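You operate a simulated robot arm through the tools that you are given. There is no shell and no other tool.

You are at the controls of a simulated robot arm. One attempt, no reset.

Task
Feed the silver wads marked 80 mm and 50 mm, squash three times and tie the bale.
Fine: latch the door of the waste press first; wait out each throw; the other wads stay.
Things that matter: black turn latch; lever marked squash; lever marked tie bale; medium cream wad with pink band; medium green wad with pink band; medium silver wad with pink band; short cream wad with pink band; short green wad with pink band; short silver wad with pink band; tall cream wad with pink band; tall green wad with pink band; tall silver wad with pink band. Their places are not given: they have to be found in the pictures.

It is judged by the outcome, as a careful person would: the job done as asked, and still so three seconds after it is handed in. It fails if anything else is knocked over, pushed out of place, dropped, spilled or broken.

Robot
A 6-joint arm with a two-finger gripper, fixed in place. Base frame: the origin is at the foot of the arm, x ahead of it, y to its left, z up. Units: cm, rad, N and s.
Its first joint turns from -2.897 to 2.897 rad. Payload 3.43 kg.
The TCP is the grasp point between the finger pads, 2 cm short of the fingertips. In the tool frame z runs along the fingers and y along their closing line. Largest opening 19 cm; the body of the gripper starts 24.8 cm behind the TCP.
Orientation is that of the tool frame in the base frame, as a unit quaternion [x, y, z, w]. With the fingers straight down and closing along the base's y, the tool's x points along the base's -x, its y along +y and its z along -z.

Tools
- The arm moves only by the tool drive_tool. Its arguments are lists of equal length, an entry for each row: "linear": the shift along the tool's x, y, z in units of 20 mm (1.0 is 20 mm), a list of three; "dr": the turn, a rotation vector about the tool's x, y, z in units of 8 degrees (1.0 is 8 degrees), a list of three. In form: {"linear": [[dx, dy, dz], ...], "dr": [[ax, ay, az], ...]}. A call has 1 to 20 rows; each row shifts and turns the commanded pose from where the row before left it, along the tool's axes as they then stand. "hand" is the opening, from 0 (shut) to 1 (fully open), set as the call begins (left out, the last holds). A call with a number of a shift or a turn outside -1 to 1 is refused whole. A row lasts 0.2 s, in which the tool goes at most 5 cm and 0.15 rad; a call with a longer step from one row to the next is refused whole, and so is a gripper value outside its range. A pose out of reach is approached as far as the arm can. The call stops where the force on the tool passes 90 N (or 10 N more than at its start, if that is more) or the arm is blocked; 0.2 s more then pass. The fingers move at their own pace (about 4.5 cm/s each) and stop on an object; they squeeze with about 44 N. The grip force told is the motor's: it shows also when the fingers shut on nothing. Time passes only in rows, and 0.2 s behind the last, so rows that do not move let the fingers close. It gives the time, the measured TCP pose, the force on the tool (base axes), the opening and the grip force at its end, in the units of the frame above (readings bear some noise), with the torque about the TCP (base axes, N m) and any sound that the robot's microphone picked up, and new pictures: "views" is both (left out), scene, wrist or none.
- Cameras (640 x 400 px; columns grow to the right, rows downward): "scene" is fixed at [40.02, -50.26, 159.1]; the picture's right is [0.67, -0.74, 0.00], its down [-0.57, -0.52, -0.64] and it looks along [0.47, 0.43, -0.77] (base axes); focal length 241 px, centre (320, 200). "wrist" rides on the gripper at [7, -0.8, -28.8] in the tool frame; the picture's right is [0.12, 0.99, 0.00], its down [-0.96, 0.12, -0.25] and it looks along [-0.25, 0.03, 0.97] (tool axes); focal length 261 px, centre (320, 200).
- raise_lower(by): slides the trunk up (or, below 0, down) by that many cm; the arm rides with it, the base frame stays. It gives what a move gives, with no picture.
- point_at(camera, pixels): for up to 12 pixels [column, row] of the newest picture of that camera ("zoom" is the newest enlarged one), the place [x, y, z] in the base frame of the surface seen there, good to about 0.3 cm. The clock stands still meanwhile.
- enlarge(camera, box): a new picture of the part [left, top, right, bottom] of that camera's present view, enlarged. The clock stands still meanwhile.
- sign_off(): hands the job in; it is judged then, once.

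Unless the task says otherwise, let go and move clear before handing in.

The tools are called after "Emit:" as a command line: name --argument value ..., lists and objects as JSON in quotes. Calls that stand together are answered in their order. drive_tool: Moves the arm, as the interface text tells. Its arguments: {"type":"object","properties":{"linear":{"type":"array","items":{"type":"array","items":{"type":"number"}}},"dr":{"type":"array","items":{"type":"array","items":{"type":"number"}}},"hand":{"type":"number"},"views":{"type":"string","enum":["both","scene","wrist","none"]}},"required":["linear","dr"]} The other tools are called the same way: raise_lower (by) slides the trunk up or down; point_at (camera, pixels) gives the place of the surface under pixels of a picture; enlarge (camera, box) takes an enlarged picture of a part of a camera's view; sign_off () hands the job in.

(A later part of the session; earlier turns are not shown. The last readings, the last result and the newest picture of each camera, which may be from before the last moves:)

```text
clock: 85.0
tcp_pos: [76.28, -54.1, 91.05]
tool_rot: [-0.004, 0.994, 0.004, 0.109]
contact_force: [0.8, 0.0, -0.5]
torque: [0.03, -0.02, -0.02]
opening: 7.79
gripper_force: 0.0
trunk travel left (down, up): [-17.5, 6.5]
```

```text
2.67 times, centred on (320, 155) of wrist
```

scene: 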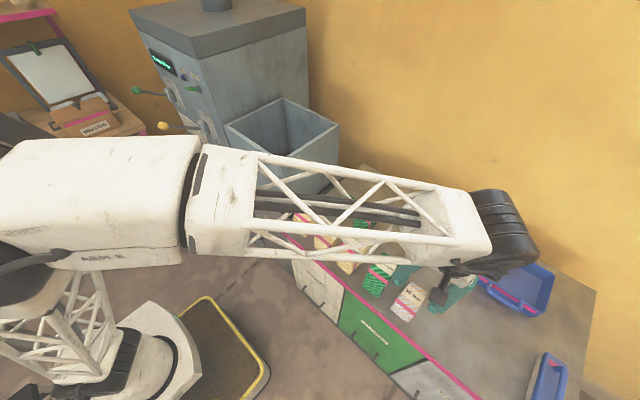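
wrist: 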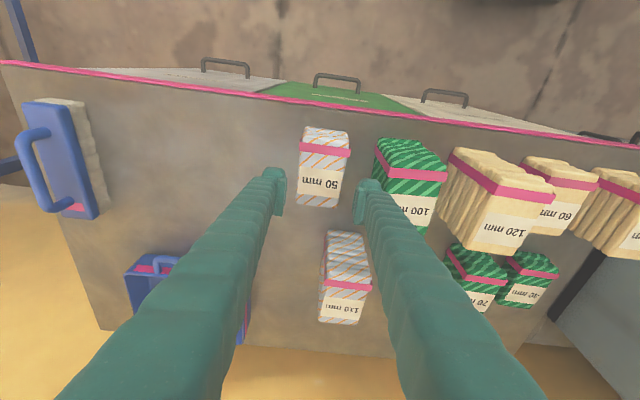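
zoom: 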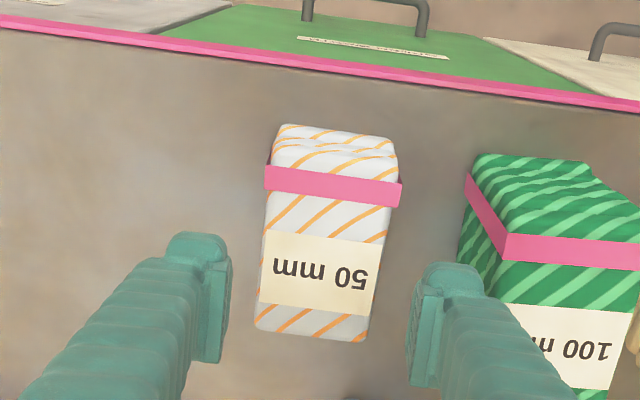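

Centred. Going down to z≈83.4 and closing.

Emit:
drive_tool --linear '[[0.215, 0, 0.977], [0.215, 0, 0.977], [0.215, 0, 0.977], [0.108, 0, 0.488], [0.075, 0, 0.34], [0, 0, 0]]' --dr '[[0, 0, 0], [0, 0, 0], [0, 0, 0], [0, 0, 0], [0, 0, 0], [0, 0, 0]]' --views "wrist"

Emit:
drive_tool --linear '[[0, 0, 0], [0, 0, 0], [0, 0, 0], [0, 0, 0], [0, 0, 0]]' --dr '[[0, 0, 0], [0, 0, 0], [0, 0, 0], [0, 0, 0], [0, 0, 0]]' --hand 0 --views "wrist"

```text
clock: 86.5
tcp_pos: [76.2, -53.99, 83.64]
tool_rot: [-0.004, 0.994, 0.004, 0.109]
contact_force: [0.3, 0.3, 0.0]
torque: [-0.01, 0.01, 0.03]
opening: 7.8
gripper_force: 0.0
trunk travel left (down, up): [-17.5, 6.5]
```

wrist: 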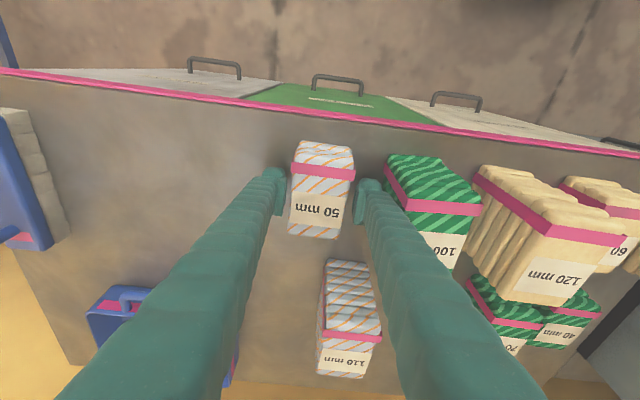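

```text
clock: 87.7
tcp_pos: [76.14, -54.05, 83.48]
tool_rot: [-0.004, 0.994, 0.004, 0.108]
contact_force: [0.2, -0.4, 0.4]
torque: [-0.09, -0.01, -0.05]
opening: 6.27
gripper_force: 43.7
trunk travel left (down, up): [-17.5, 6.5]
```

wrist: 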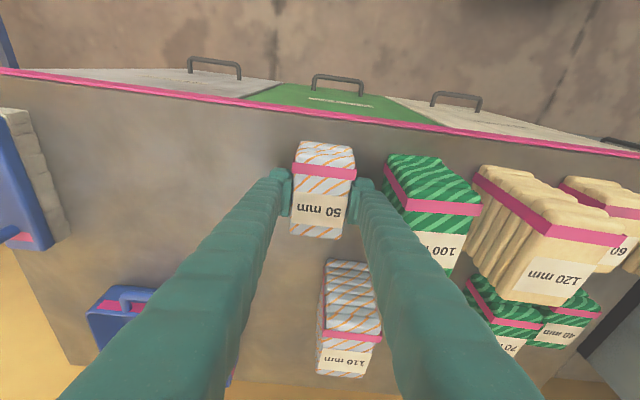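

Held (opening 6.27, 44 N). Lifting to z≈118.

Emit:
drive_tool --linear '[[-0.108, 0, -0.488], [-0.108, 0, -0.488], [-0.215, 0, -0.977], [-0.215, 0, -0.977], [-0.215, 0, -0.977], [-0.215, 0, -0.977], [-0.215, 0, -0.977], [-0.215, 0, -0.977], [-0.215, 0, -0.977], [-0.215, 0, -0.977], [-0.215, 0, -0.977], [-0.215, 0, -0.977], [-0.215, 0, -0.977], [-0.215, 0, -0.977], [-0.215, 0, -0.977], [-0.215, 0, -0.977], [-0.215, 0, -0.977], [-0.215, 0, -0.977], [-0.215, 0, -0.977], [0, 0, 0]]' --dr '[[0, 0, 0], [0, 0, 0], [0, 0, 0], [0, 0, 0], [0, 0, 0], [0, 0, 0], [0, 0, 0], [0, 0, 0], [0, 0, 0], [0, 0, 0], [0, 0, 0], [0, 0, 0], [0, 0, 0], [0, 0, 0], [0, 0, 0], [0, 0, 0], [0, 0, 0], [0, 0, 0], [0, 0, 0], [0, 0, 0]]'

Emit:
drive_tool --linear '[[-0.977, 1, 0.215], [-0.977, 1, 0.215], [-0.977, 1, 0.215], [-0.977, 1, 0.215], [-0.977, 1, 0.215], [-0.977, 1, 0.215], [-0.977, 1, 0.215], [0, 1, 0], [0, 1, 0], [0, 1, 0], [0, 1, 0], [0, 1, 0], [0, 1, 0], [0, 1, 0], [0, 1, 0], [0, 1, 0], [0, 1, 0], [0, 1, 0], [0, 1, 0], [0, 1, 0]]' --dr '[[0, 0, 0], [0, 0, 0], [0, 0, 0], [0, 0, 0], [0, 0, 0], [0, 0, 0], [0, 0, 0], [0, 0, 0], [0, 0, 0], [0, 0, 0], [0, 0, 0], [0, 0, 0], [0, 0, 0], [0, 0, 0], [0, 0, 0], [0, 0, 0], [0, 0, 0], [0, 0, 0], [0, 0, 0], [0, 0, 0]]' --views "none"

Emit:
drive_tool --linear '[[0, 1, 0], [0, 1, 0], [0, 1, 0], [0, 1, 0], [0, 1, 0], [0, 1, 0], [0, 1, 0], [0, 1, 0], [0, 1, 0], [0, 1, 0], [0, 1, 0], [0, 1, 0], [0, 1, 0], [0, 0.5, 0], [0, 0, 0]]' --dr '[[0, 0, 0], [0, 0, 0], [0, 0, 0], [0, 0, 0], [0, 0, 0], [0, 0, 0], [0, 0, 0], [0, 0, 0], [0, 0, 0], [0, 0, 0], [0, 0, 0], [0, 0, 0], [0, 0, 0], [0, 0, 0], [0, 0, 0]]'

```text
clock: 91.8
tcp_pos: [76.21, -54.28, 119.52]
tool_rot: [-0.004, 0.994, 0.004, 0.109]
contact_force: [0.1, 0.7, -0.2]
torque: [0.0, -0.01, 0.01]
opening: 6.3
gripper_force: 43.9
trunk travel left (down, up): [-17.5, 6.5]
```

scene: 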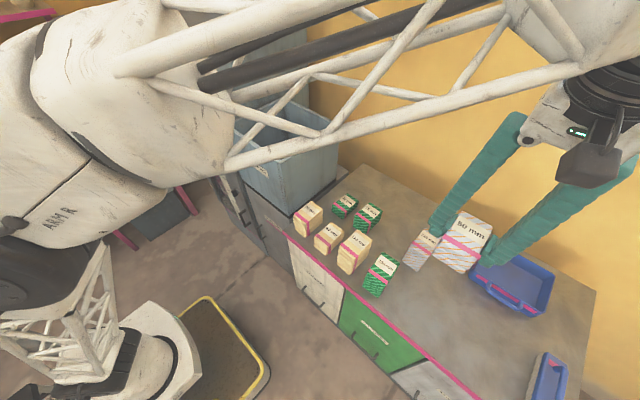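
wrist: 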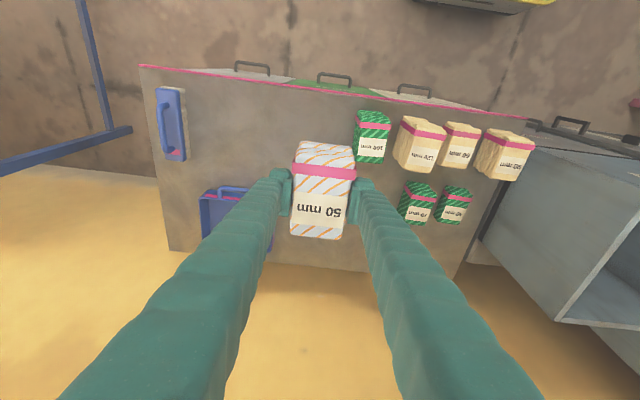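

```text
clock: 96.0
tcp_pos: [90.01, -13.98, 119.8]
tool_rot: [-0.003, 0.994, 0.003, 0.11]
contact_force: [-0.7, 0.8, 0.1]
torque: [0.06, 0.0, 0.01]
opening: 6.29
gripper_force: 43.5
trunk travel left (down, up): [-17.5, 6.5]
```

```text
clock: 99.2
tcp_pos: [89.69, 13.01, 119.88]
tool_rot: [-0.004, 0.994, 0.004, 0.109]
contact_force: [0.1, -0.6, -0.8]
torque: [0.02, 0.01, 0.01]
opening: 6.29
gripper_force: 44.0
trunk travel left (down, up): [-17.5, 6.5]
```

scene: 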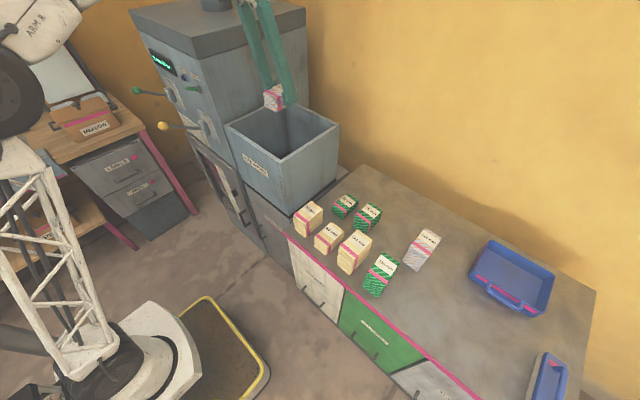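
wrist: 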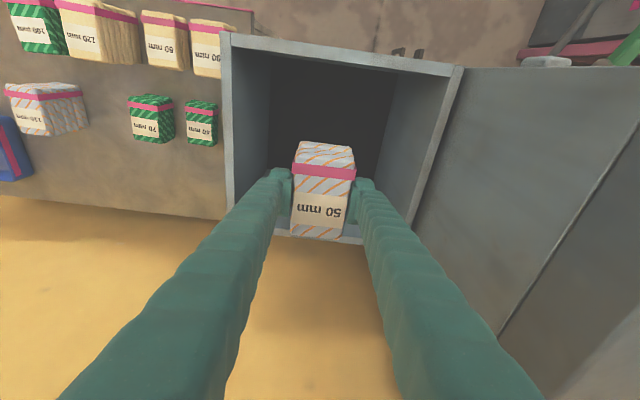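

The 50 mm wad is above the hopper. Lowering it the same way.

Emit:
drive_tool --linear '[[-0.76, 0, 1.0], [0.215, 0, 0.977], [0.215, 0, 0.977], [0.215, 0, 0.977], [0.215, 0, 0.977], [0.215, 0, 0.977], [0.215, 0, 0.977], [0.215, 0, 0.977], [0.215, 0, 0.977], [0.215, 0, 0.977], [0.215, 0, 0.977], [0.215, 0, 0.977], [0.215, 0, 0.977], [0.215, 0, 0.977], [0.215, 0, 0.977], [0.215, 0, 0.977], [0.108, 0, 0.488], [0, 0, 0]]' --dr '[[0, 0, 0], [0, 0, 0], [0, 0, 0], [0, 0, 0], [0, 0, 0], [0, 0, 0], [0, 0, 0], [0, 0, 0], [0, 0, 0], [0, 0, 0], [0, 0, 0], [0, 0, 0], [0, 0, 0], [0, 0, 0], [0, 0, 0], [0, 0, 0], [0, 0, 0], [0, 0, 0]]'

```text
clock: 103.0
tcp_pos: [91.5, 13.18, 87.23]
tool_rot: [-0.004, 0.994, 0.004, 0.108]
contact_force: [0.1, -0.2, -1.4]
torque: [0.01, -0.03, 0.0]
opening: 6.27
gripper_force: 43.7
trunk travel left (down, up): [-17.5, 6.5]
```

scene: 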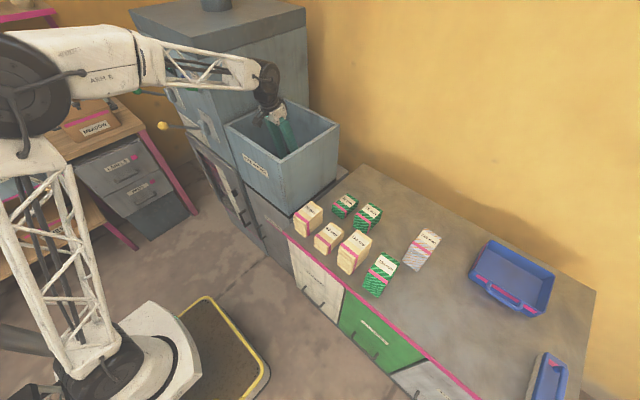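
wrist: 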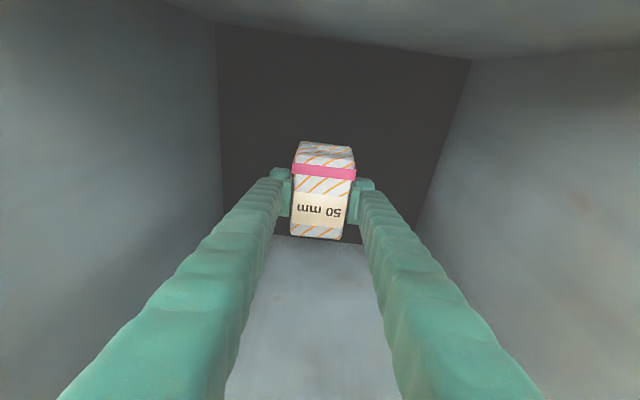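

3.7 cm above the floor-contact height; lowering slowly with the force watched.

Emit:
drive_tool --linear '[[0.064, 0, 0.293], [0.064, 0, 0.293], [0.064, 0, 0.293], [0.043, 0, 0.195], [0.043, 0, 0.195], [0.043, 0, 0.195], [0, 0, 0]]' --dr '[[0, 0, 0], [0, 0, 0], [0, 0, 0], [0, 0, 0], [0, 0, 0], [0, 0, 0], [0, 0, 0]]' --views "none"

```text
clock: 104.7
tcp_pos: [91.5, 13.23, 84.27]
tool_rot: [-0.004, 0.994, 0.003, 0.11]
contact_force: [-0.4, 0.4, -0.8]
torque: [0.02, -0.03, 0.0]
opening: 6.31
gripper_force: 44.5
trunk travel left (down, up): [-17.5, 6.5]
```

The wad is within about 0.7 cm of the floor with no contact force. One more small step down, then release and rise.

Emit:
drive_tool --linear '[[0.04, 0, 0.18], [0.03, 0, 0.13], [0, 0, 0]]' --dr '[[0, 0, 0], [0, 0, 0], [0, 0, 0]]' --views "none"

Emit:
drive_tool --linear '[[0, 0, 0], [0, 0, 0], [0, 0, 0], [0, 0, 0], [0, 0, 0]]' --dr '[[0, 0, 0], [0, 0, 0], [0, 0, 0], [0, 0, 0], [0, 0, 0]]' --hand 0.5 --views "wrist"

Emit:
drive_tool --linear '[[-0.215, 0, -0.977], [-0.215, 0, -0.977], [-0.215, 0, -0.977], [-0.215, 0, -0.977], [-0.215, 0, -0.977], [-0.215, 0, -0.977], [-0.215, 0, -0.977], [-0.215, 0, -0.977], [-0.215, 0, -0.977], [-0.215, 0, -0.977], [-0.215, 0, -0.977], [-0.215, 0, -0.977], [-0.215, 0, -0.977], [-0.215, 0, -0.977], [-0.215, 0, -0.977], [-0.215, 0, -0.977], [-0.215, 0, -0.977], [-0.215, 0, -0.977], [0, 0, 0]]' --dr '[[0, 0, 0], [0, 0, 0], [0, 0, 0], [0, 0, 0], [0, 0, 0], [0, 0, 0], [0, 0, 0], [0, 0, 0], [0, 0, 0], [0, 0, 0], [0, 0, 0], [0, 0, 0], [0, 0, 0], [0, 0, 0], [0, 0, 0], [0, 0, 0], [0, 0, 0], [0, 0, 0], [0, 0, 0]]'

Emit:
enlarge --camera "scene" --box '[140, 40, 240, 140]'

```text
clock: 105.5
tcp_pos: [91.61, 13.25, 83.6]
tool_rot: [-0.003, 0.994, 0.004, 0.108]
contact_force: [-0.3, -0.3, -1.2]
torque: [-0.01, 0.0, 0.01]
opening: 6.3
gripper_force: 43.4
trunk travel left (down, up): [-17.5, 6.5]
```

```text
clock: 106.7
tcp_pos: [91.68, 13.2, 83.83]
tool_rot: [-0.005, 0.994, 0.004, 0.108]
contact_force: [0.0, 0.0, -0.5]
torque: [-0.02, 0.0, -0.01]
opening: 9.51
gripper_force: 0.2
trunk travel left (down, up): [-17.5, 6.5]
```

wrist: 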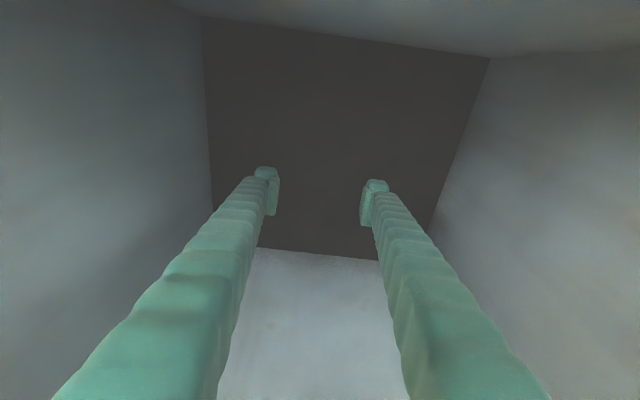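

```text
clock: 110.7
tcp_pos: [91.67, 13.09, 119.67]
tool_rot: [-0.004, 0.994, 0.005, 0.109]
contact_force: [-0.1, -0.6, 0.3]
torque: [0.02, -0.02, 0.02]
opening: 9.48
gripper_force: 0.1
trunk travel left (down, up): [-17.5, 6.5]
```

scene: 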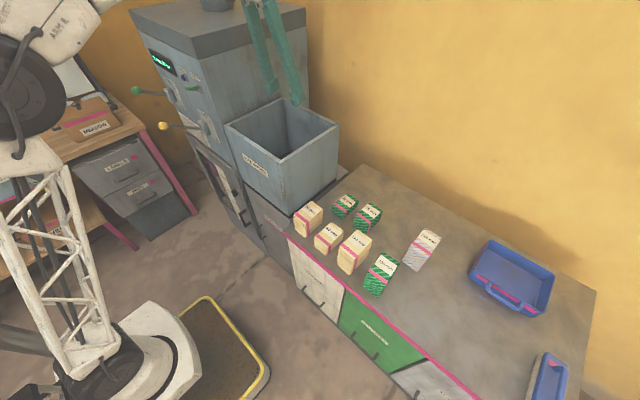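
wrist: 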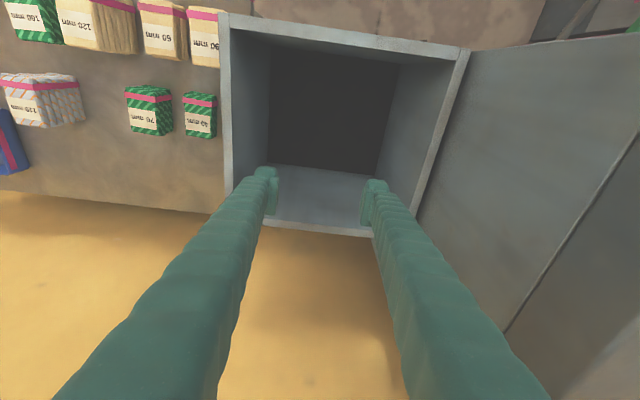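

```text
4.00 times, centred on (190, 90) of scene
```

zoom: 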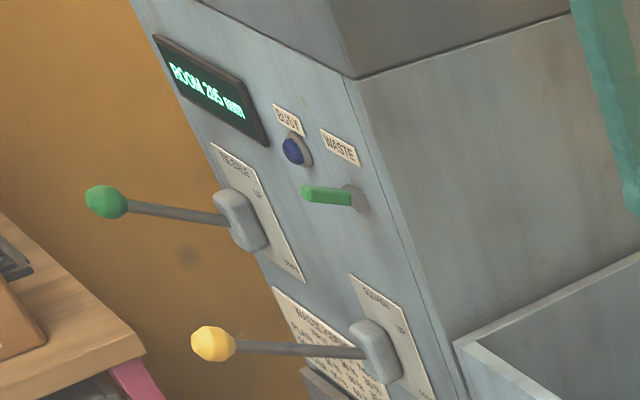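

ROOM 205 mm: both wads are in (335 − 130), BUSY is unlit, and the other wads are untouched. Now I move to the squash lever; first out in front of the hopper, then measuring the lever.

Emit:
drive_tool --linear '[[0.977, 0, -0.215], [0.977, 0, -0.215], [0.977, 0, -0.215], [0.977, 0, -0.215], [0.977, 0, -0.215], [0.977, 0, -0.215], [0.977, 0, -0.215], [0.977, 0, -0.215], [0.977, 0, -0.215], [0.977, 0, -0.215], [0.977, 0, -0.215], [0.977, 0, -0.215], [0.977, 0, -0.215], [0, 1, 0], [0, 1, 0], [0, 1, 0], [0, 1, 0], [0, 1, 0], [0, 1, 0], [0, 0, 0]]' --dr '[[0, 0, 0], [0, 0, 0], [0, 0, 0], [0, 0, 0], [0, 0, 0], [0, 0, 0], [0, 0, 0], [0, 0, 0], [0, 0, 0], [0, 0, 0], [0, 0, 0], [0, 0, 0], [0, 0, 0], [0, 0, 0], [0, 0, 0], [0, 0, 0], [0, 0, 0], [0, 0, 0], [0, 0, 0], [0, 0, 0]]' --hand 0

Emit:
enlarge --camera "wrist" --box '[340, 80, 640, 300]'

```text
clock: 114.8
tcp_pos: [65.48, 24.97, 119.78]
tool_rot: [-0.004, 0.994, 0.004, 0.109]
contact_force: [-0.4, -0.2, -0.4]
torque: [0.0, -0.02, -0.04]
opening: 0.03
gripper_force: 34.8
trunk travel left (down, up): [-17.5, 6.5]
```

scene: 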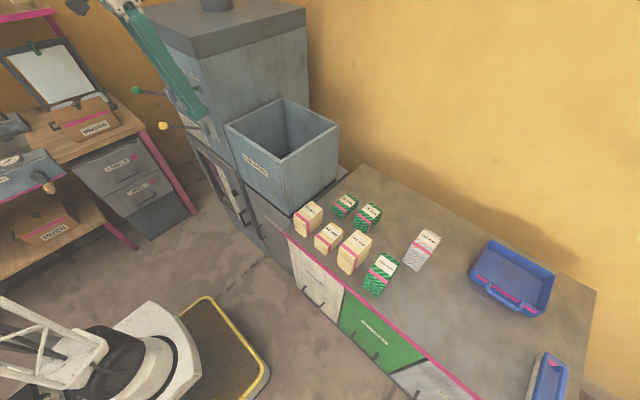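
wrist: 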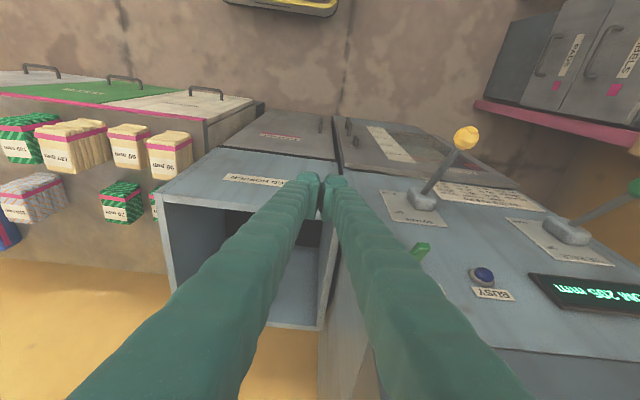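

```text
1.82 times, centred on (490, 190) of wrist
```

zoom: 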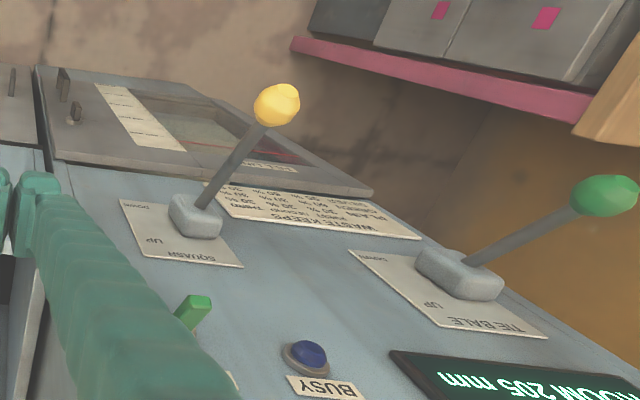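

Emit:
point_at --camera "zoom" --pixels '[[278, 105], [240, 165], [205, 205], [165, 215], [150, 205], [160, 242], [195, 225], [605, 195], [500, 250], [460, 270], [375, 258], [445, 310]]'

Emit:
point_at --camera "scene" --pixels '[[163, 126], [180, 128], [136, 91], [260, 15], [220, 30], [190, 45]]'

```text
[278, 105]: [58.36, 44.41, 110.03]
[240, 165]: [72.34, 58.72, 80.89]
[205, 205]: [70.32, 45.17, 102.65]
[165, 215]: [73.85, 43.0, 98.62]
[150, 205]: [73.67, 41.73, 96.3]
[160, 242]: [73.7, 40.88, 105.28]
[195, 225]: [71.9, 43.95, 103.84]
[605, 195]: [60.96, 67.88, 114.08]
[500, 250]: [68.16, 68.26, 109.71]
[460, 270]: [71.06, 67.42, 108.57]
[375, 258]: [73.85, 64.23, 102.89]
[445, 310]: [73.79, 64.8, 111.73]
```

```text
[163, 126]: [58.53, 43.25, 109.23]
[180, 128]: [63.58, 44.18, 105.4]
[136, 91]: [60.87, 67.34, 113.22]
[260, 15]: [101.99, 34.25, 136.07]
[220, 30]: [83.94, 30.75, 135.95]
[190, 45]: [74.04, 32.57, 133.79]
```

Ball centre is about (59, 44.8, 109), pivot near (72.5, 44.8, 101). I'll position the closed fingers above the ball at (57.8, 44.8).

Emit:
drive_tool --linear '[[0.977, 0.99, -0.215], [0.977, 0.99, -0.215], [0.977, 0.99, -0.215], [0.82, 0.99, -0.18], [0, 0.99, 0], [0, 0.99, 0], [0, 0.99, 0], [0, 0.99, 0], [0, 0.99, 0], [0, 0.99, 0], [0.215, 0, 0.977], [0, 0, 0]]' --dr '[[0, 0, 0], [0, 0, 0], [0, 0, 0], [0, 0, 0], [0, 0, 0], [0, 0, 0], [0, 0, 0], [0, 0, 0], [0, 0, 0], [0, 0, 0], [0, 0, 0], [0, 0, 0]]'

Emit:
enlarge --camera "wrist" --box '[240, 100, 420, 230]'

Emit:
enlarge --camera "scene" --box '[100, 40, 230, 160]'

```text
clock: 117.5
tcp_pos: [57.57, 44.55, 117.85]
tool_rot: [-0.004, 0.994, 0.003, 0.109]
contact_force: [0.3, -0.1, 0.6]
torque: [-0.02, 0.01, 0.0]
opening: 0.0
gripper_force: 34.7
trunk travel left (down, up): [-17.5, 6.5]
```

scene: 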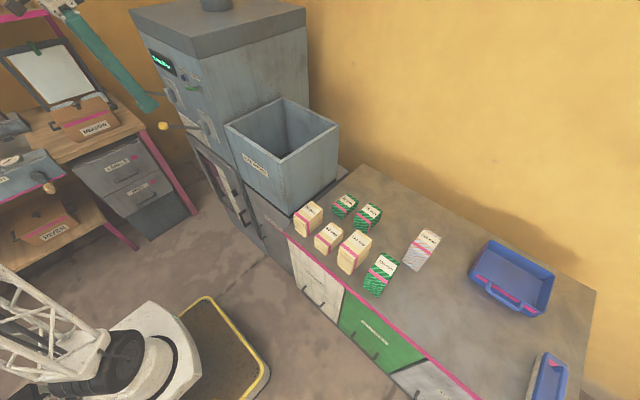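
wrist: 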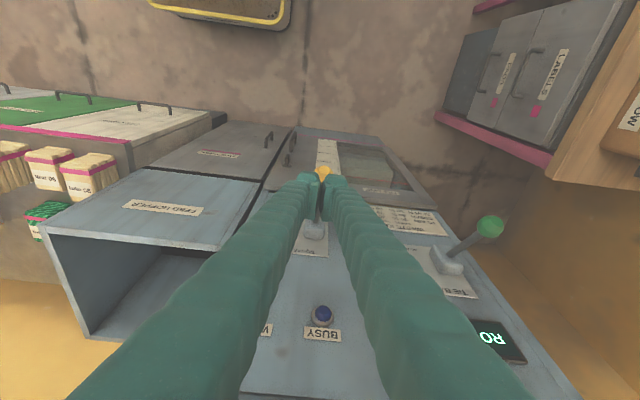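

```text
3.08 times, centred on (330, 165) of wrist
```

zoom: 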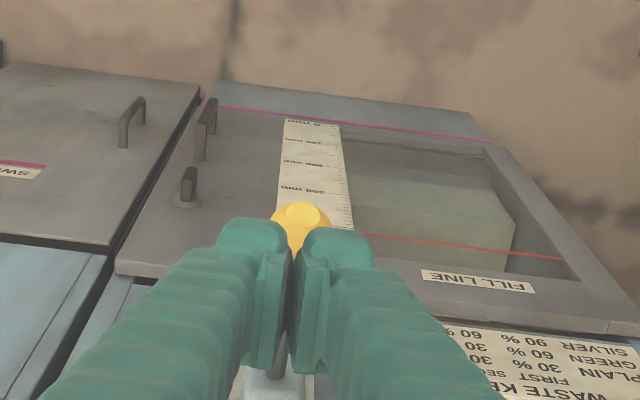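

```text
3.33 times, centred on (165, 100) of scene
```

zoom: 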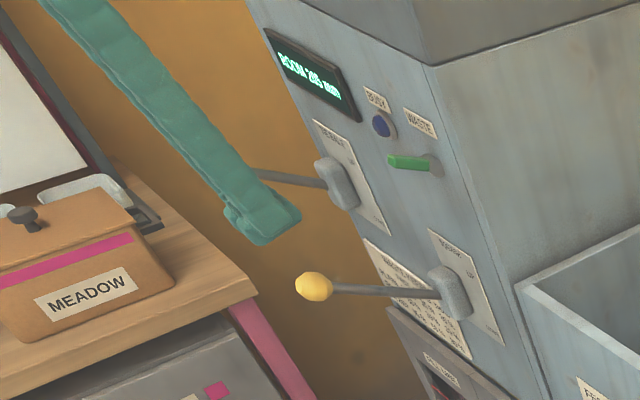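

The fingers sit squarely over the yellow ball. Pressing down the first part of the throw, watching the force.

Emit:
drive_tool --linear '[[0.215, 0.05, 0.977], [0.108, 0.05, 0.488], [0.108, 0, 0.488], [0.108, 0, 0.488], [0.108, 0, 0.488], [0.108, 0, 0.488], [0.108, 0, 0.488], [0.108, 0, 0.488], [0.108, 0, 0.488], [0, 0, 0]]' --dr '[[0, 0, 0], [0, 0, 0], [0, 0, 0], [0, 0, 0], [0, 0, 0], [0, 0, 0], [0, 0, 0], [0, 0, 0], [0, 0, 0], [0, 0, 0]]'

Emit:
enlarge --camera "scene" --box '[100, 40, 230, 160]'

```text
clock: 119.7
tcp_pos: [57.63, 44.84, 107.79]
tool_rot: [-0.004, 0.994, 0.004, 0.108]
contact_force: [-1.5, 4.3, 5.5]
torque: [0.09, 0.12, 0.09]
opening: 0.0
gripper_force: 34.0
trunk travel left (down, up): [-17.5, 6.5]
```

scene: 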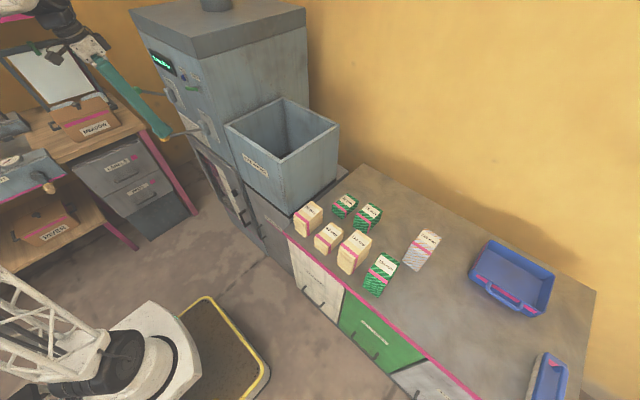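
wrist: 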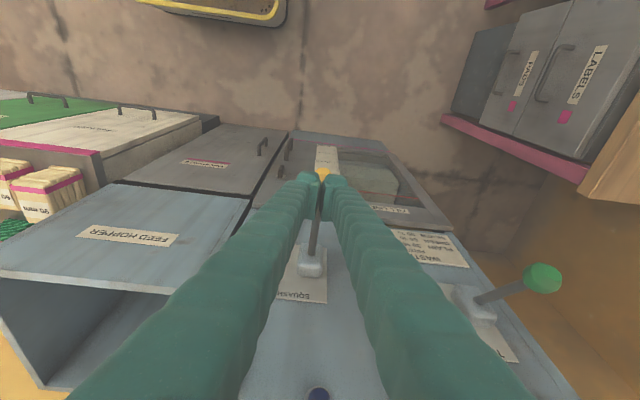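

```text
3.33 times, centred on (165, 100) of scene
```

zoom: 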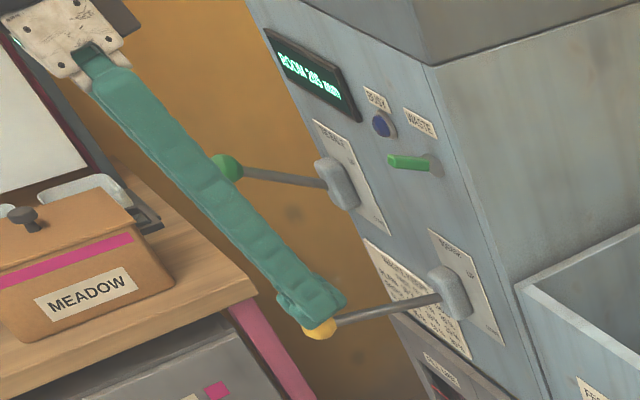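

The lever is moving with only ~6 N. Continuing down.

Emit:
drive_tool --linear '[[0.25, 0, 0.45], [0.2, 0, 0.46], [0.108, 0, 0.488], [0.108, 0, 0.488], [0.108, 0, 0.488], [0.108, 0, 0.488], [0, 0, 0.488], [0, 0, 0]]' --dr '[[0, 0, 0], [0, 0, 0], [0, 0, 0], [0, 0, 0], [0, 0, 0], [0, 0, 0], [0, 0, 0], [0, 0, 0]]'

Emit:
enlarge --camera "scene" --box '[100, 40, 230, 160]'

```text
clock: 121.5
tcp_pos: [57.31, 44.85, 100.93]
tool_rot: [-0.004, 0.994, 0.003, 0.109]
contact_force: [-6.5, 3.8, 11.7]
torque: [0.09, 0.22, 0.06]
opening: 0.59
gripper_force: 34.3
trunk travel left (down, up): [-17.5, 6.5]
```

scene: 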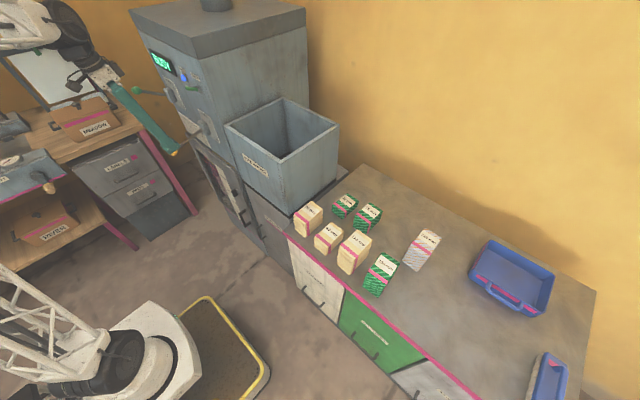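
wrist: 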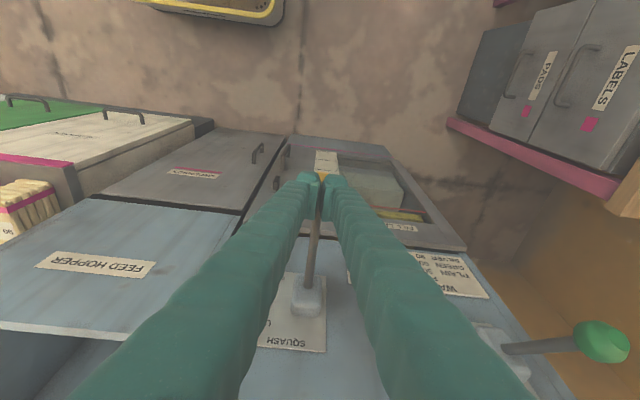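

```text
3.33 times, centred on (165, 100) of scene
```

zoom: 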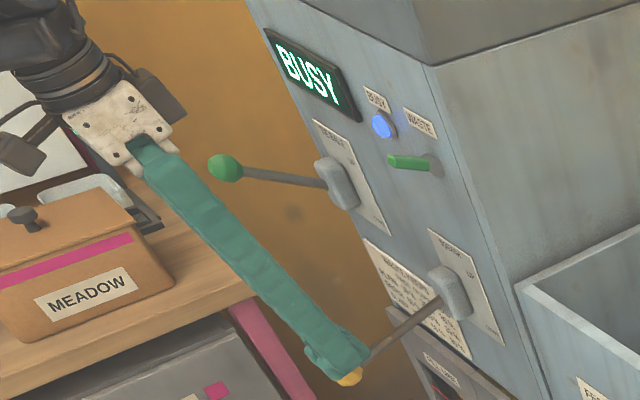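

BUSY is lit on the display and lamp: the first squash has been triggered. I'll lift off to see whether the lever springs back, and wait it out.

Emit:
drive_tool --linear '[[-0.108, 0, -0.488], [-0.108, 0, -0.488], [-0.108, 0, -0.488], [-0.215, 0, -0.977], [-0.215, 0, -0.977], [-0.215, 0, -0.977], [-0.215, 0, -0.977], [-0.215, 0, -0.977], [-0.215, 0, -0.977], [0, 0, 0]]' --dr '[[0, 0, 0], [0, 0, 0], [0, 0, 0], [0, 0, 0], [0, 0, 0], [0, 0, 0], [0, 0, 0], [0, 0, 0], [0, 0, 0], [0, 0, 0]]'

Emit:
enlarge --camera "scene" --box '[100, 40, 230, 160]'

```text
clock: 123.7
tcp_pos: [57.44, 44.69, 115.9]
tool_rot: [-0.004, 0.994, 0.004, 0.109]
contact_force: [0.5, 0.5, -0.2]
torque: [0.03, 0.02, -0.03]
opening: 0.0
gripper_force: 34.1
trunk travel left (down, up): [-17.5, 6.5]
```

scene: 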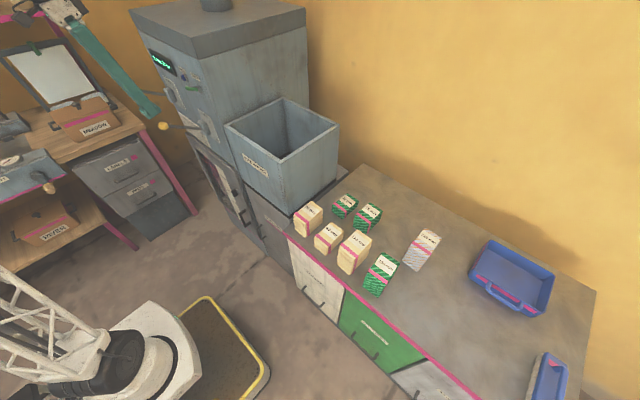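
wrist: 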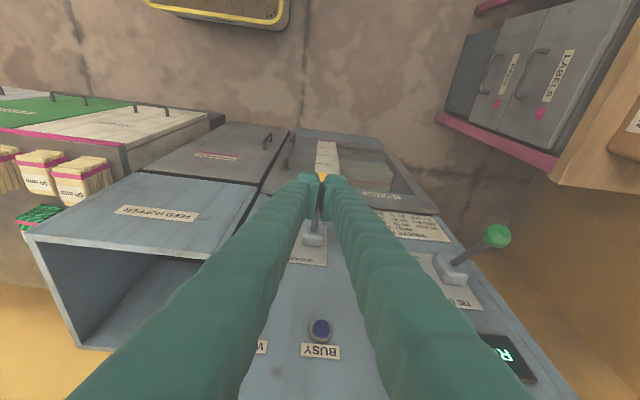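

```text
3.33 times, centred on (165, 100) of scene
```

zoom: 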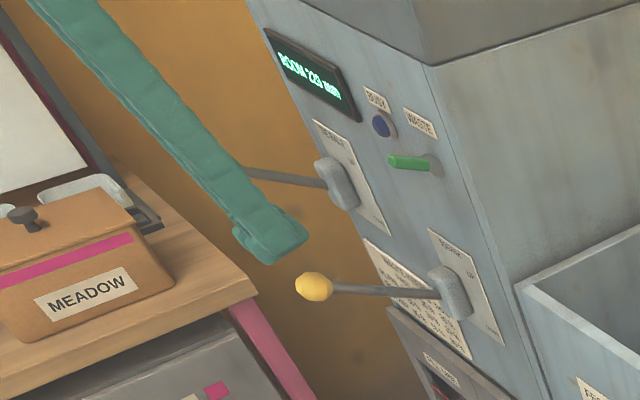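

The lever sprang back and BUSY is out. Reading the display closely.

Emit:
enlarge --camera "scene" --box '[148, 46, 180, 80]'

```text
11.76 times, centred on (164, 63) of scene
```

zoom: 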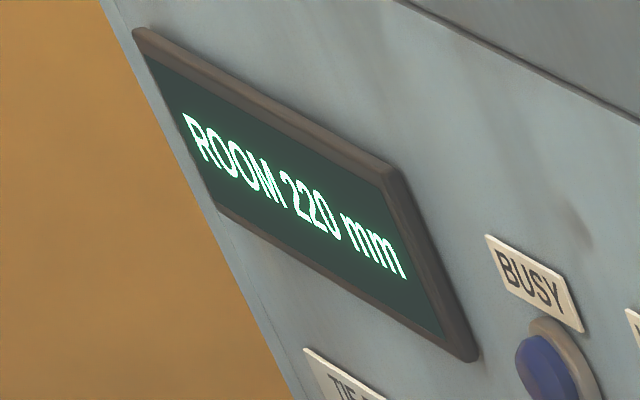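

ROOM 220 mm (130 mm squashed to ~90 %), so the first squash counted once and the press is idle. Second squash with the same stroke.

Emit:
drive_tool --linear '[[0.215, 0.05, 0.977], [0.108, 0, 0.488], [0.108, 0, 0.488], [0.108, 0, 0.488], [0.108, 0, 0.488], [0.108, 0, 0.488], [0.108, 0, 0.488], [0.2, 0, 0.46], [0.2, 0, 0.46], [0.108, 0, 0.488], [0.108, 0, 0.488], [0.108, 0, 0.488], [0.054, 0, 0.488], [0, 0, 0.488], [0, 0, 0]]' --dr '[[0, 0, 0], [0, 0, 0], [0, 0, 0], [0, 0, 0], [0, 0, 0], [0, 0, 0], [0, 0, 0], [0, 0, 0], [0, 0, 0], [0, 0, 0], [0, 0, 0], [0, 0, 0], [0, 0, 0], [0, 0, 0], [0, 0, 0]]'

Emit:
enlarge --camera "scene" --box '[100, 40, 230, 160]'

```text
clock: 126.8
tcp_pos: [57.11, 44.94, 100.86]
tool_rot: [-0.003, 0.994, 0.004, 0.109]
contact_force: [-3.0, 1.1, 10.8]
torque: [0.06, 0.13, 0.02]
opening: 0.59
gripper_force: 34.4
trunk travel left (down, up): [-17.5, 6.5]
```

scene: 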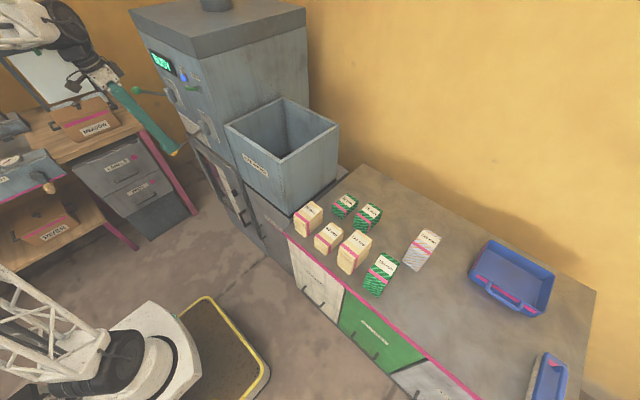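
wrist: 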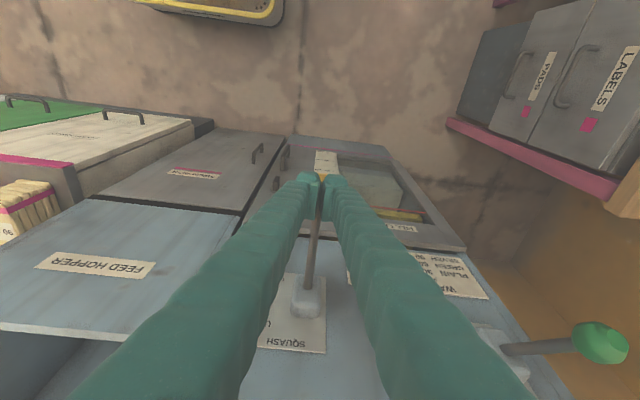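

```text
3.33 times, centred on (165, 100) of scene
```

zoom: 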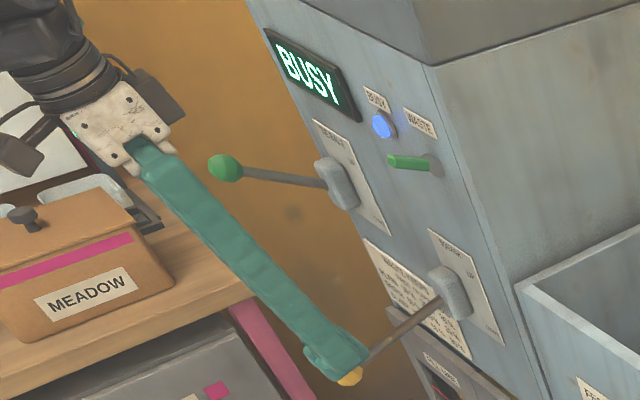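

BUSY is lit: the second throw is running. Lifting off and waiting it out.

Emit:
drive_tool --linear '[[-0.108, 0, -0.488], [-0.108, 0, -0.488], [-0.108, 0, -0.488], [-0.215, 0, -0.977], [-0.215, 0, -0.977], [-0.215, 0, -0.977], [-0.215, 0, -0.977], [-0.215, 0, -0.977], [-0.215, 0, -0.977], [0, 0, 0], [0, 0, 0], [0, 0, 0]]' --dr '[[0, 0, 0], [0, 0, 0], [0, 0, 0], [0, 0, 0], [0, 0, 0], [0, 0, 0], [0, 0, 0], [0, 0, 0], [0, 0, 0], [0, 0, 0], [0, 0, 0], [0, 0, 0]]' --views "scene"

Emit:
enlarge --camera "scene" --box '[100, 40, 230, 160]'

Emit:
enlarge --camera "scene" --box '[148, 46, 180, 80]'

```text
clock: 129.4
tcp_pos: [57.0, 44.96, 115.79]
tool_rot: [-0.004, 0.994, 0.004, 0.108]
contact_force: [0.0, 0.1, -0.2]
torque: [0.0, 0.04, -0.02]
opening: 0.02
gripper_force: 34.1
trunk travel left (down, up): [-17.5, 6.5]
```

scene: 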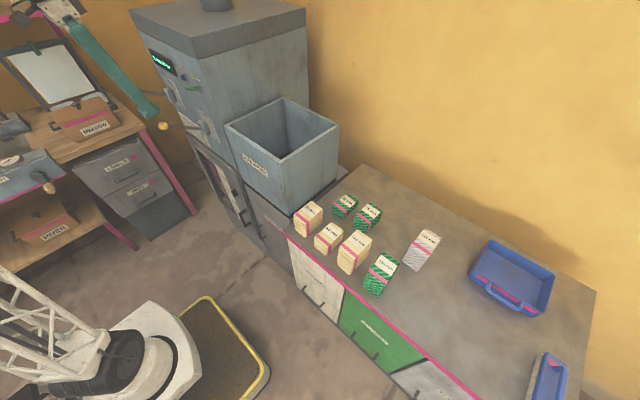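

```text
3.33 times, centred on (165, 100) of scene
```

zoom: 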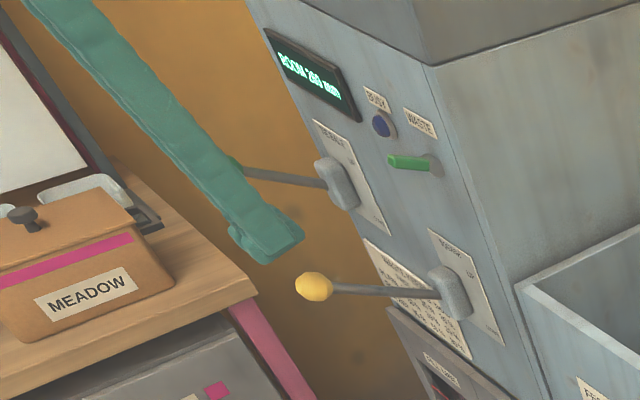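

```text
11.76 times, centred on (164, 63) of scene
```

zoom: 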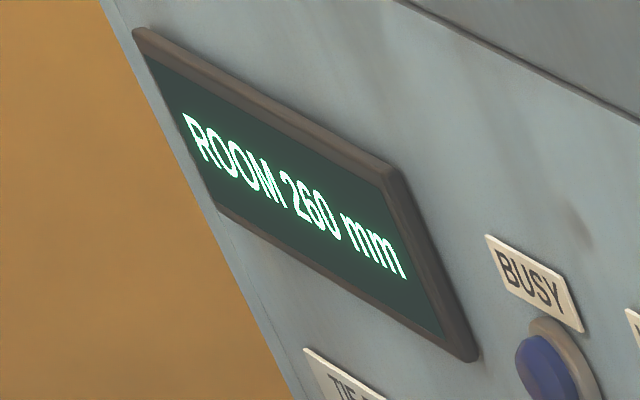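

ROOM 260 mm, BUSY out, lever back up. Third squash with the same stroke (nudged 0.4 cm in x).

Emit:
drive_tool --linear '[[0.02, 0, 1.0], [0.108, 0, 0.488], [0.108, 0, 0.488], [0.108, 0, 0.488], [0.108, 0, 0.488], [0.108, 0, 0.488], [0.108, 0, 0.488], [0.2, 0, 0.46], [0.2, 0, 0.46], [0.108, 0, 0.488], [0.108, 0, 0.488], [0.108, 0, 0.488], [0.054, 0, 0.488], [0, 0, 0.488], [0, 0, 0]]' --dr '[[0, 0, 0], [0, 0, 0], [0, 0, 0], [0, 0, 0], [0, 0, 0], [0, 0, 0], [0, 0, 0], [0, 0, 0], [0, 0, 0], [0, 0, 0], [0, 0, 0], [0, 0, 0], [0, 0, 0], [0, 0, 0], [0, 0, 0]]' --views "scene"

Emit:
enlarge --camera "scene" --box '[100, 40, 230, 160]'

```text
clock: 132.7
tcp_pos: [57.55, 45.03, 100.86]
tool_rot: [-0.004, 0.994, 0.004, 0.109]
contact_force: [-6.8, 2.7, 10.9]
torque: [0.08, 0.32, 0.0]
opening: 0.59
gripper_force: 34.4
trunk travel left (down, up): [-17.5, 6.5]
```

scene: 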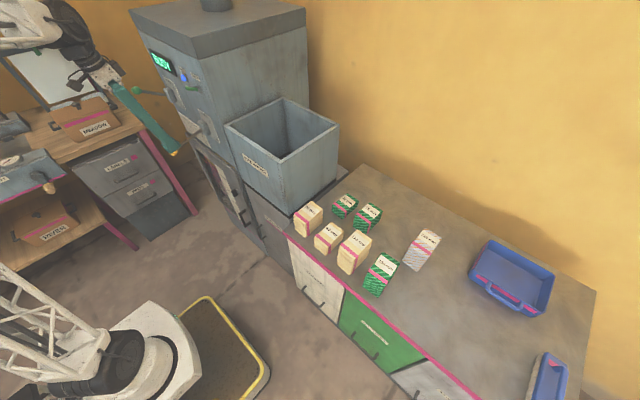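

```text
3.33 times, centred on (165, 100) of scene
```

zoom: 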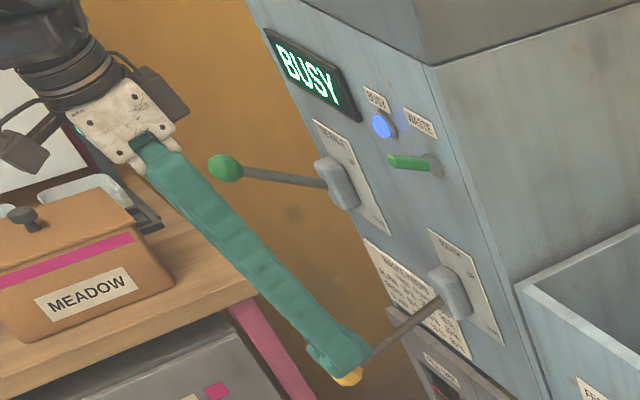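

Third throw is running. Lifting to z≈121, clear for the move to the tie-bale lever, and waiting.

Emit:
drive_tool --linear '[[-0.108, 0, -0.488], [-0.108, 0, -0.488], [-0.108, 0, -0.488], [-0.215, 0, -0.977], [-0.215, 0, -0.977], [-0.215, 0, -0.977], [-0.215, 0, -0.977], [-0.215, 0, -0.977], [-0.215, 0, -0.977], [-0.215, 0, -0.977], [-0.215, 0, -0.977], [-0.215, 0, -0.977], [0, 0, 0], [0, 0, 0], [0, 0, 0]]' --dr '[[0, 0, 0], [0, 0, 0], [0, 0, 0], [0, 0, 0], [0, 0, 0], [0, 0, 0], [0, 0, 0], [0, 0, 0], [0, 0, 0], [0, 0, 0], [0, 0, 0], [0, 0, 0], [0, 0, 0], [0, 0, 0], [0, 0, 0]]'

Emit:
enlarge --camera "scene" --box '[100, 40, 230, 160]'

Emit:
enlarge --camera "scene" --box '[148, 46, 180, 80]'

Emit:
point_at --camera "wrist" --pixels '[[485, 228], [480, 232], [490, 232]]'

```text
clock: 135.8
tcp_pos: [57.57, 44.9, 121.81]
tool_rot: [-0.004, 0.994, 0.004, 0.109]
contact_force: [0.3, -0.1, -0.4]
torque: [0.03, -0.03, 0.01]
opening: 0.0
gripper_force: 34.3
trunk travel left (down, up): [-17.5, 6.5]
```

scene: 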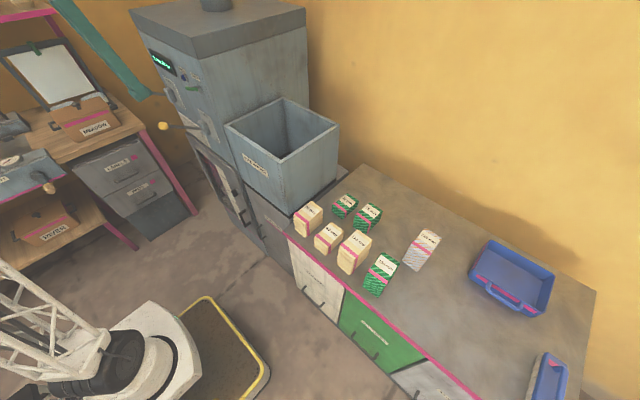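
wrist: 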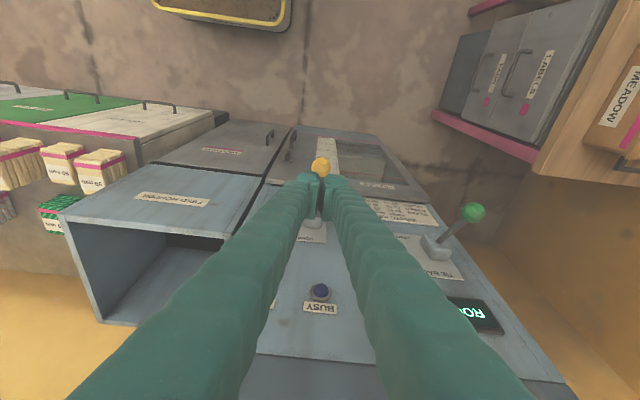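

```text
3.33 times, centred on (165, 100) of scene
```

zoom: 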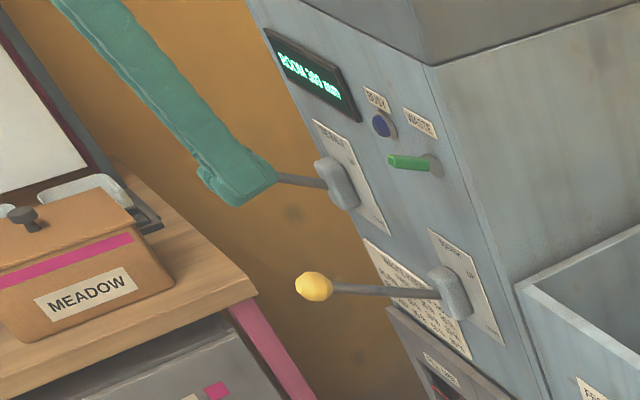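

```text
11.76 times, centred on (164, 63) of scene
```

zoom: 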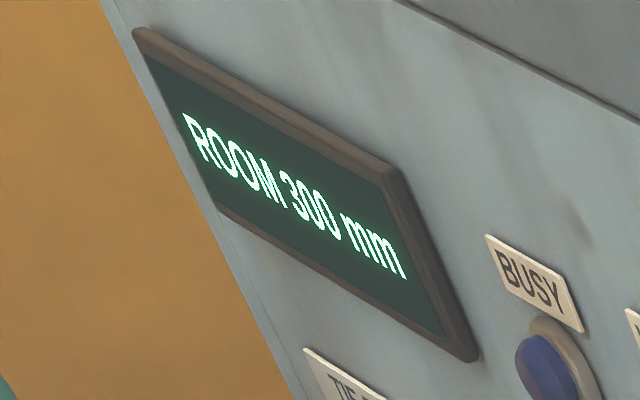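

```text
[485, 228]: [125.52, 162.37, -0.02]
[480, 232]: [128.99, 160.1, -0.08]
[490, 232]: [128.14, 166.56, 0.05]
```

ROOM 300 mm (30 % kept): three squashes done and BUSY is out. Measuring the green tie-bale lever now.

Emit:
point_at --camera "wrist" --pixels '[[473, 212], [468, 212], [478, 212], [473, 207], [473, 217], [455, 230], [436, 247], [321, 166], [316, 166], [326, 166]]'

Emit:
point_at --camera "scene" --pixels '[[163, 126], [206, 128], [175, 97], [168, 92]]'

```text
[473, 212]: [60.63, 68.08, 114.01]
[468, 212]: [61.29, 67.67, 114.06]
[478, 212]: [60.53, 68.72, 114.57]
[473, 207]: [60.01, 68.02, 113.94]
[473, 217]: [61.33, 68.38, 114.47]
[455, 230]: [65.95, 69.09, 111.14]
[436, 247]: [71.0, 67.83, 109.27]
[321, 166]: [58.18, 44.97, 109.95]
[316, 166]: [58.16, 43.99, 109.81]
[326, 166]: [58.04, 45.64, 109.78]
```

```text
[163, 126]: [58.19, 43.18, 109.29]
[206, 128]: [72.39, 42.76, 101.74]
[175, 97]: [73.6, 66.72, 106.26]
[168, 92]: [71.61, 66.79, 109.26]
```

Tie-bale ball centre is about (61.3, 68.9, 113.2). Moving over it at z≈121.8.

Emit:
drive_tool --linear '[[-0.6, 1, 0.135], [-0.6, 1, 0.135], [0, 1, 0], [0, 1, 0], [0, 1, 0], [0, 1, 0], [0, 1, 0], [0, 1, 0], [0, 1, 0], [0, 1, 0], [0, 1, 0], [0, 1, 0], [0, 0, 0]]' --dr '[[0, 0, 0], [0, 0, 0], [0, 0, 0], [0, 0, 0], [0, 0, 0], [0, 0, 0], [0, 0, 0], [0, 0, 0], [0, 0, 0], [0, 0, 0], [0, 0, 0], [0, 0, 0], [0, 0, 0]]'

Emit:
enlarge --camera "wrist" --box '[240, 100, 420, 230]'

Emit:
enlarge --camera "scene" --box '[100, 40, 230, 160]'

```text
clock: 138.7
tcp_pos: [59.74, 68.89, 122.04]
tool_rot: [-0.004, 0.994, 0.004, 0.108]
contact_force: [0.3, -0.2, -0.4]
torque: [-0.05, 0.0, 0.0]
opening: 0.0
gripper_force: 34.3
trunk travel left (down, up): [-17.5, 6.5]
```

scene: 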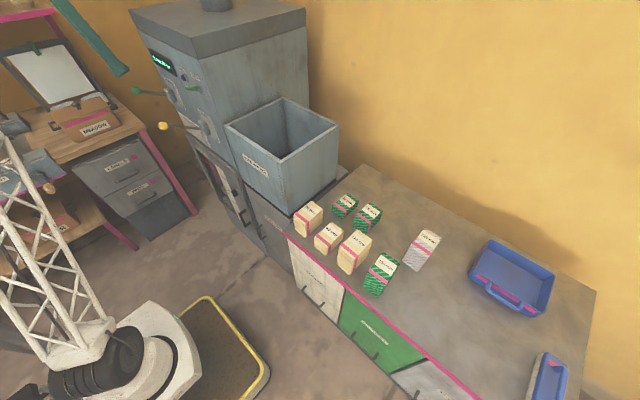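
wrist: 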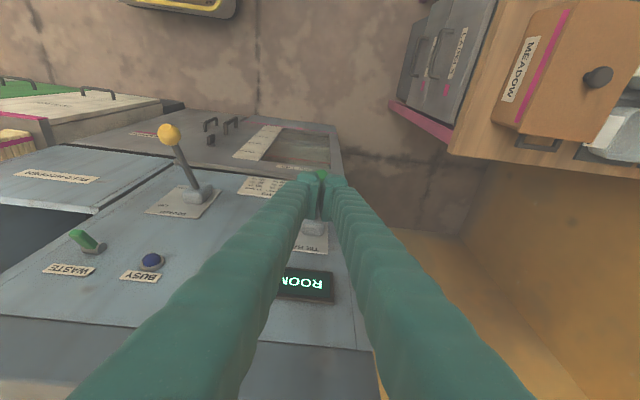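

```text
3.08 times, centred on (330, 165) of wrist
```

zoom: 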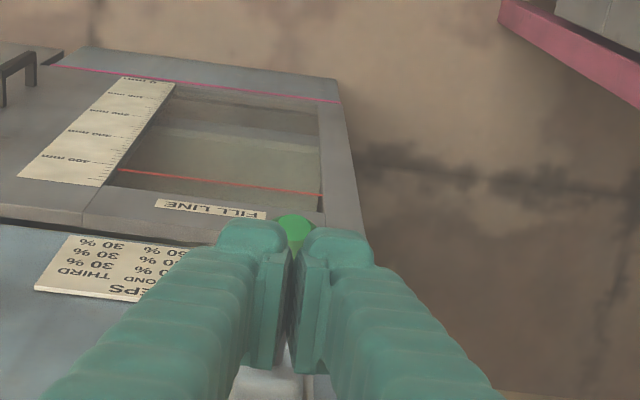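

```text
3.33 times, centred on (165, 100) of scene
```

zoom: 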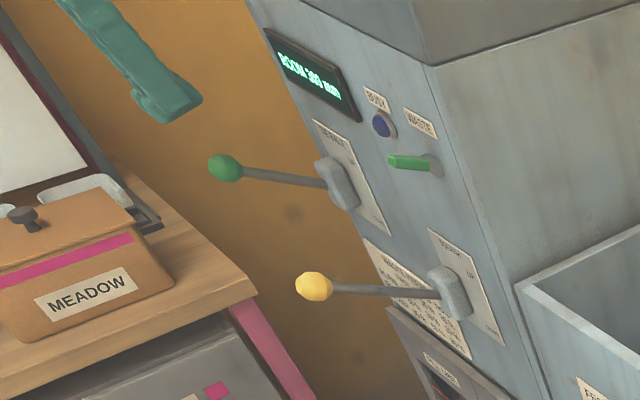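

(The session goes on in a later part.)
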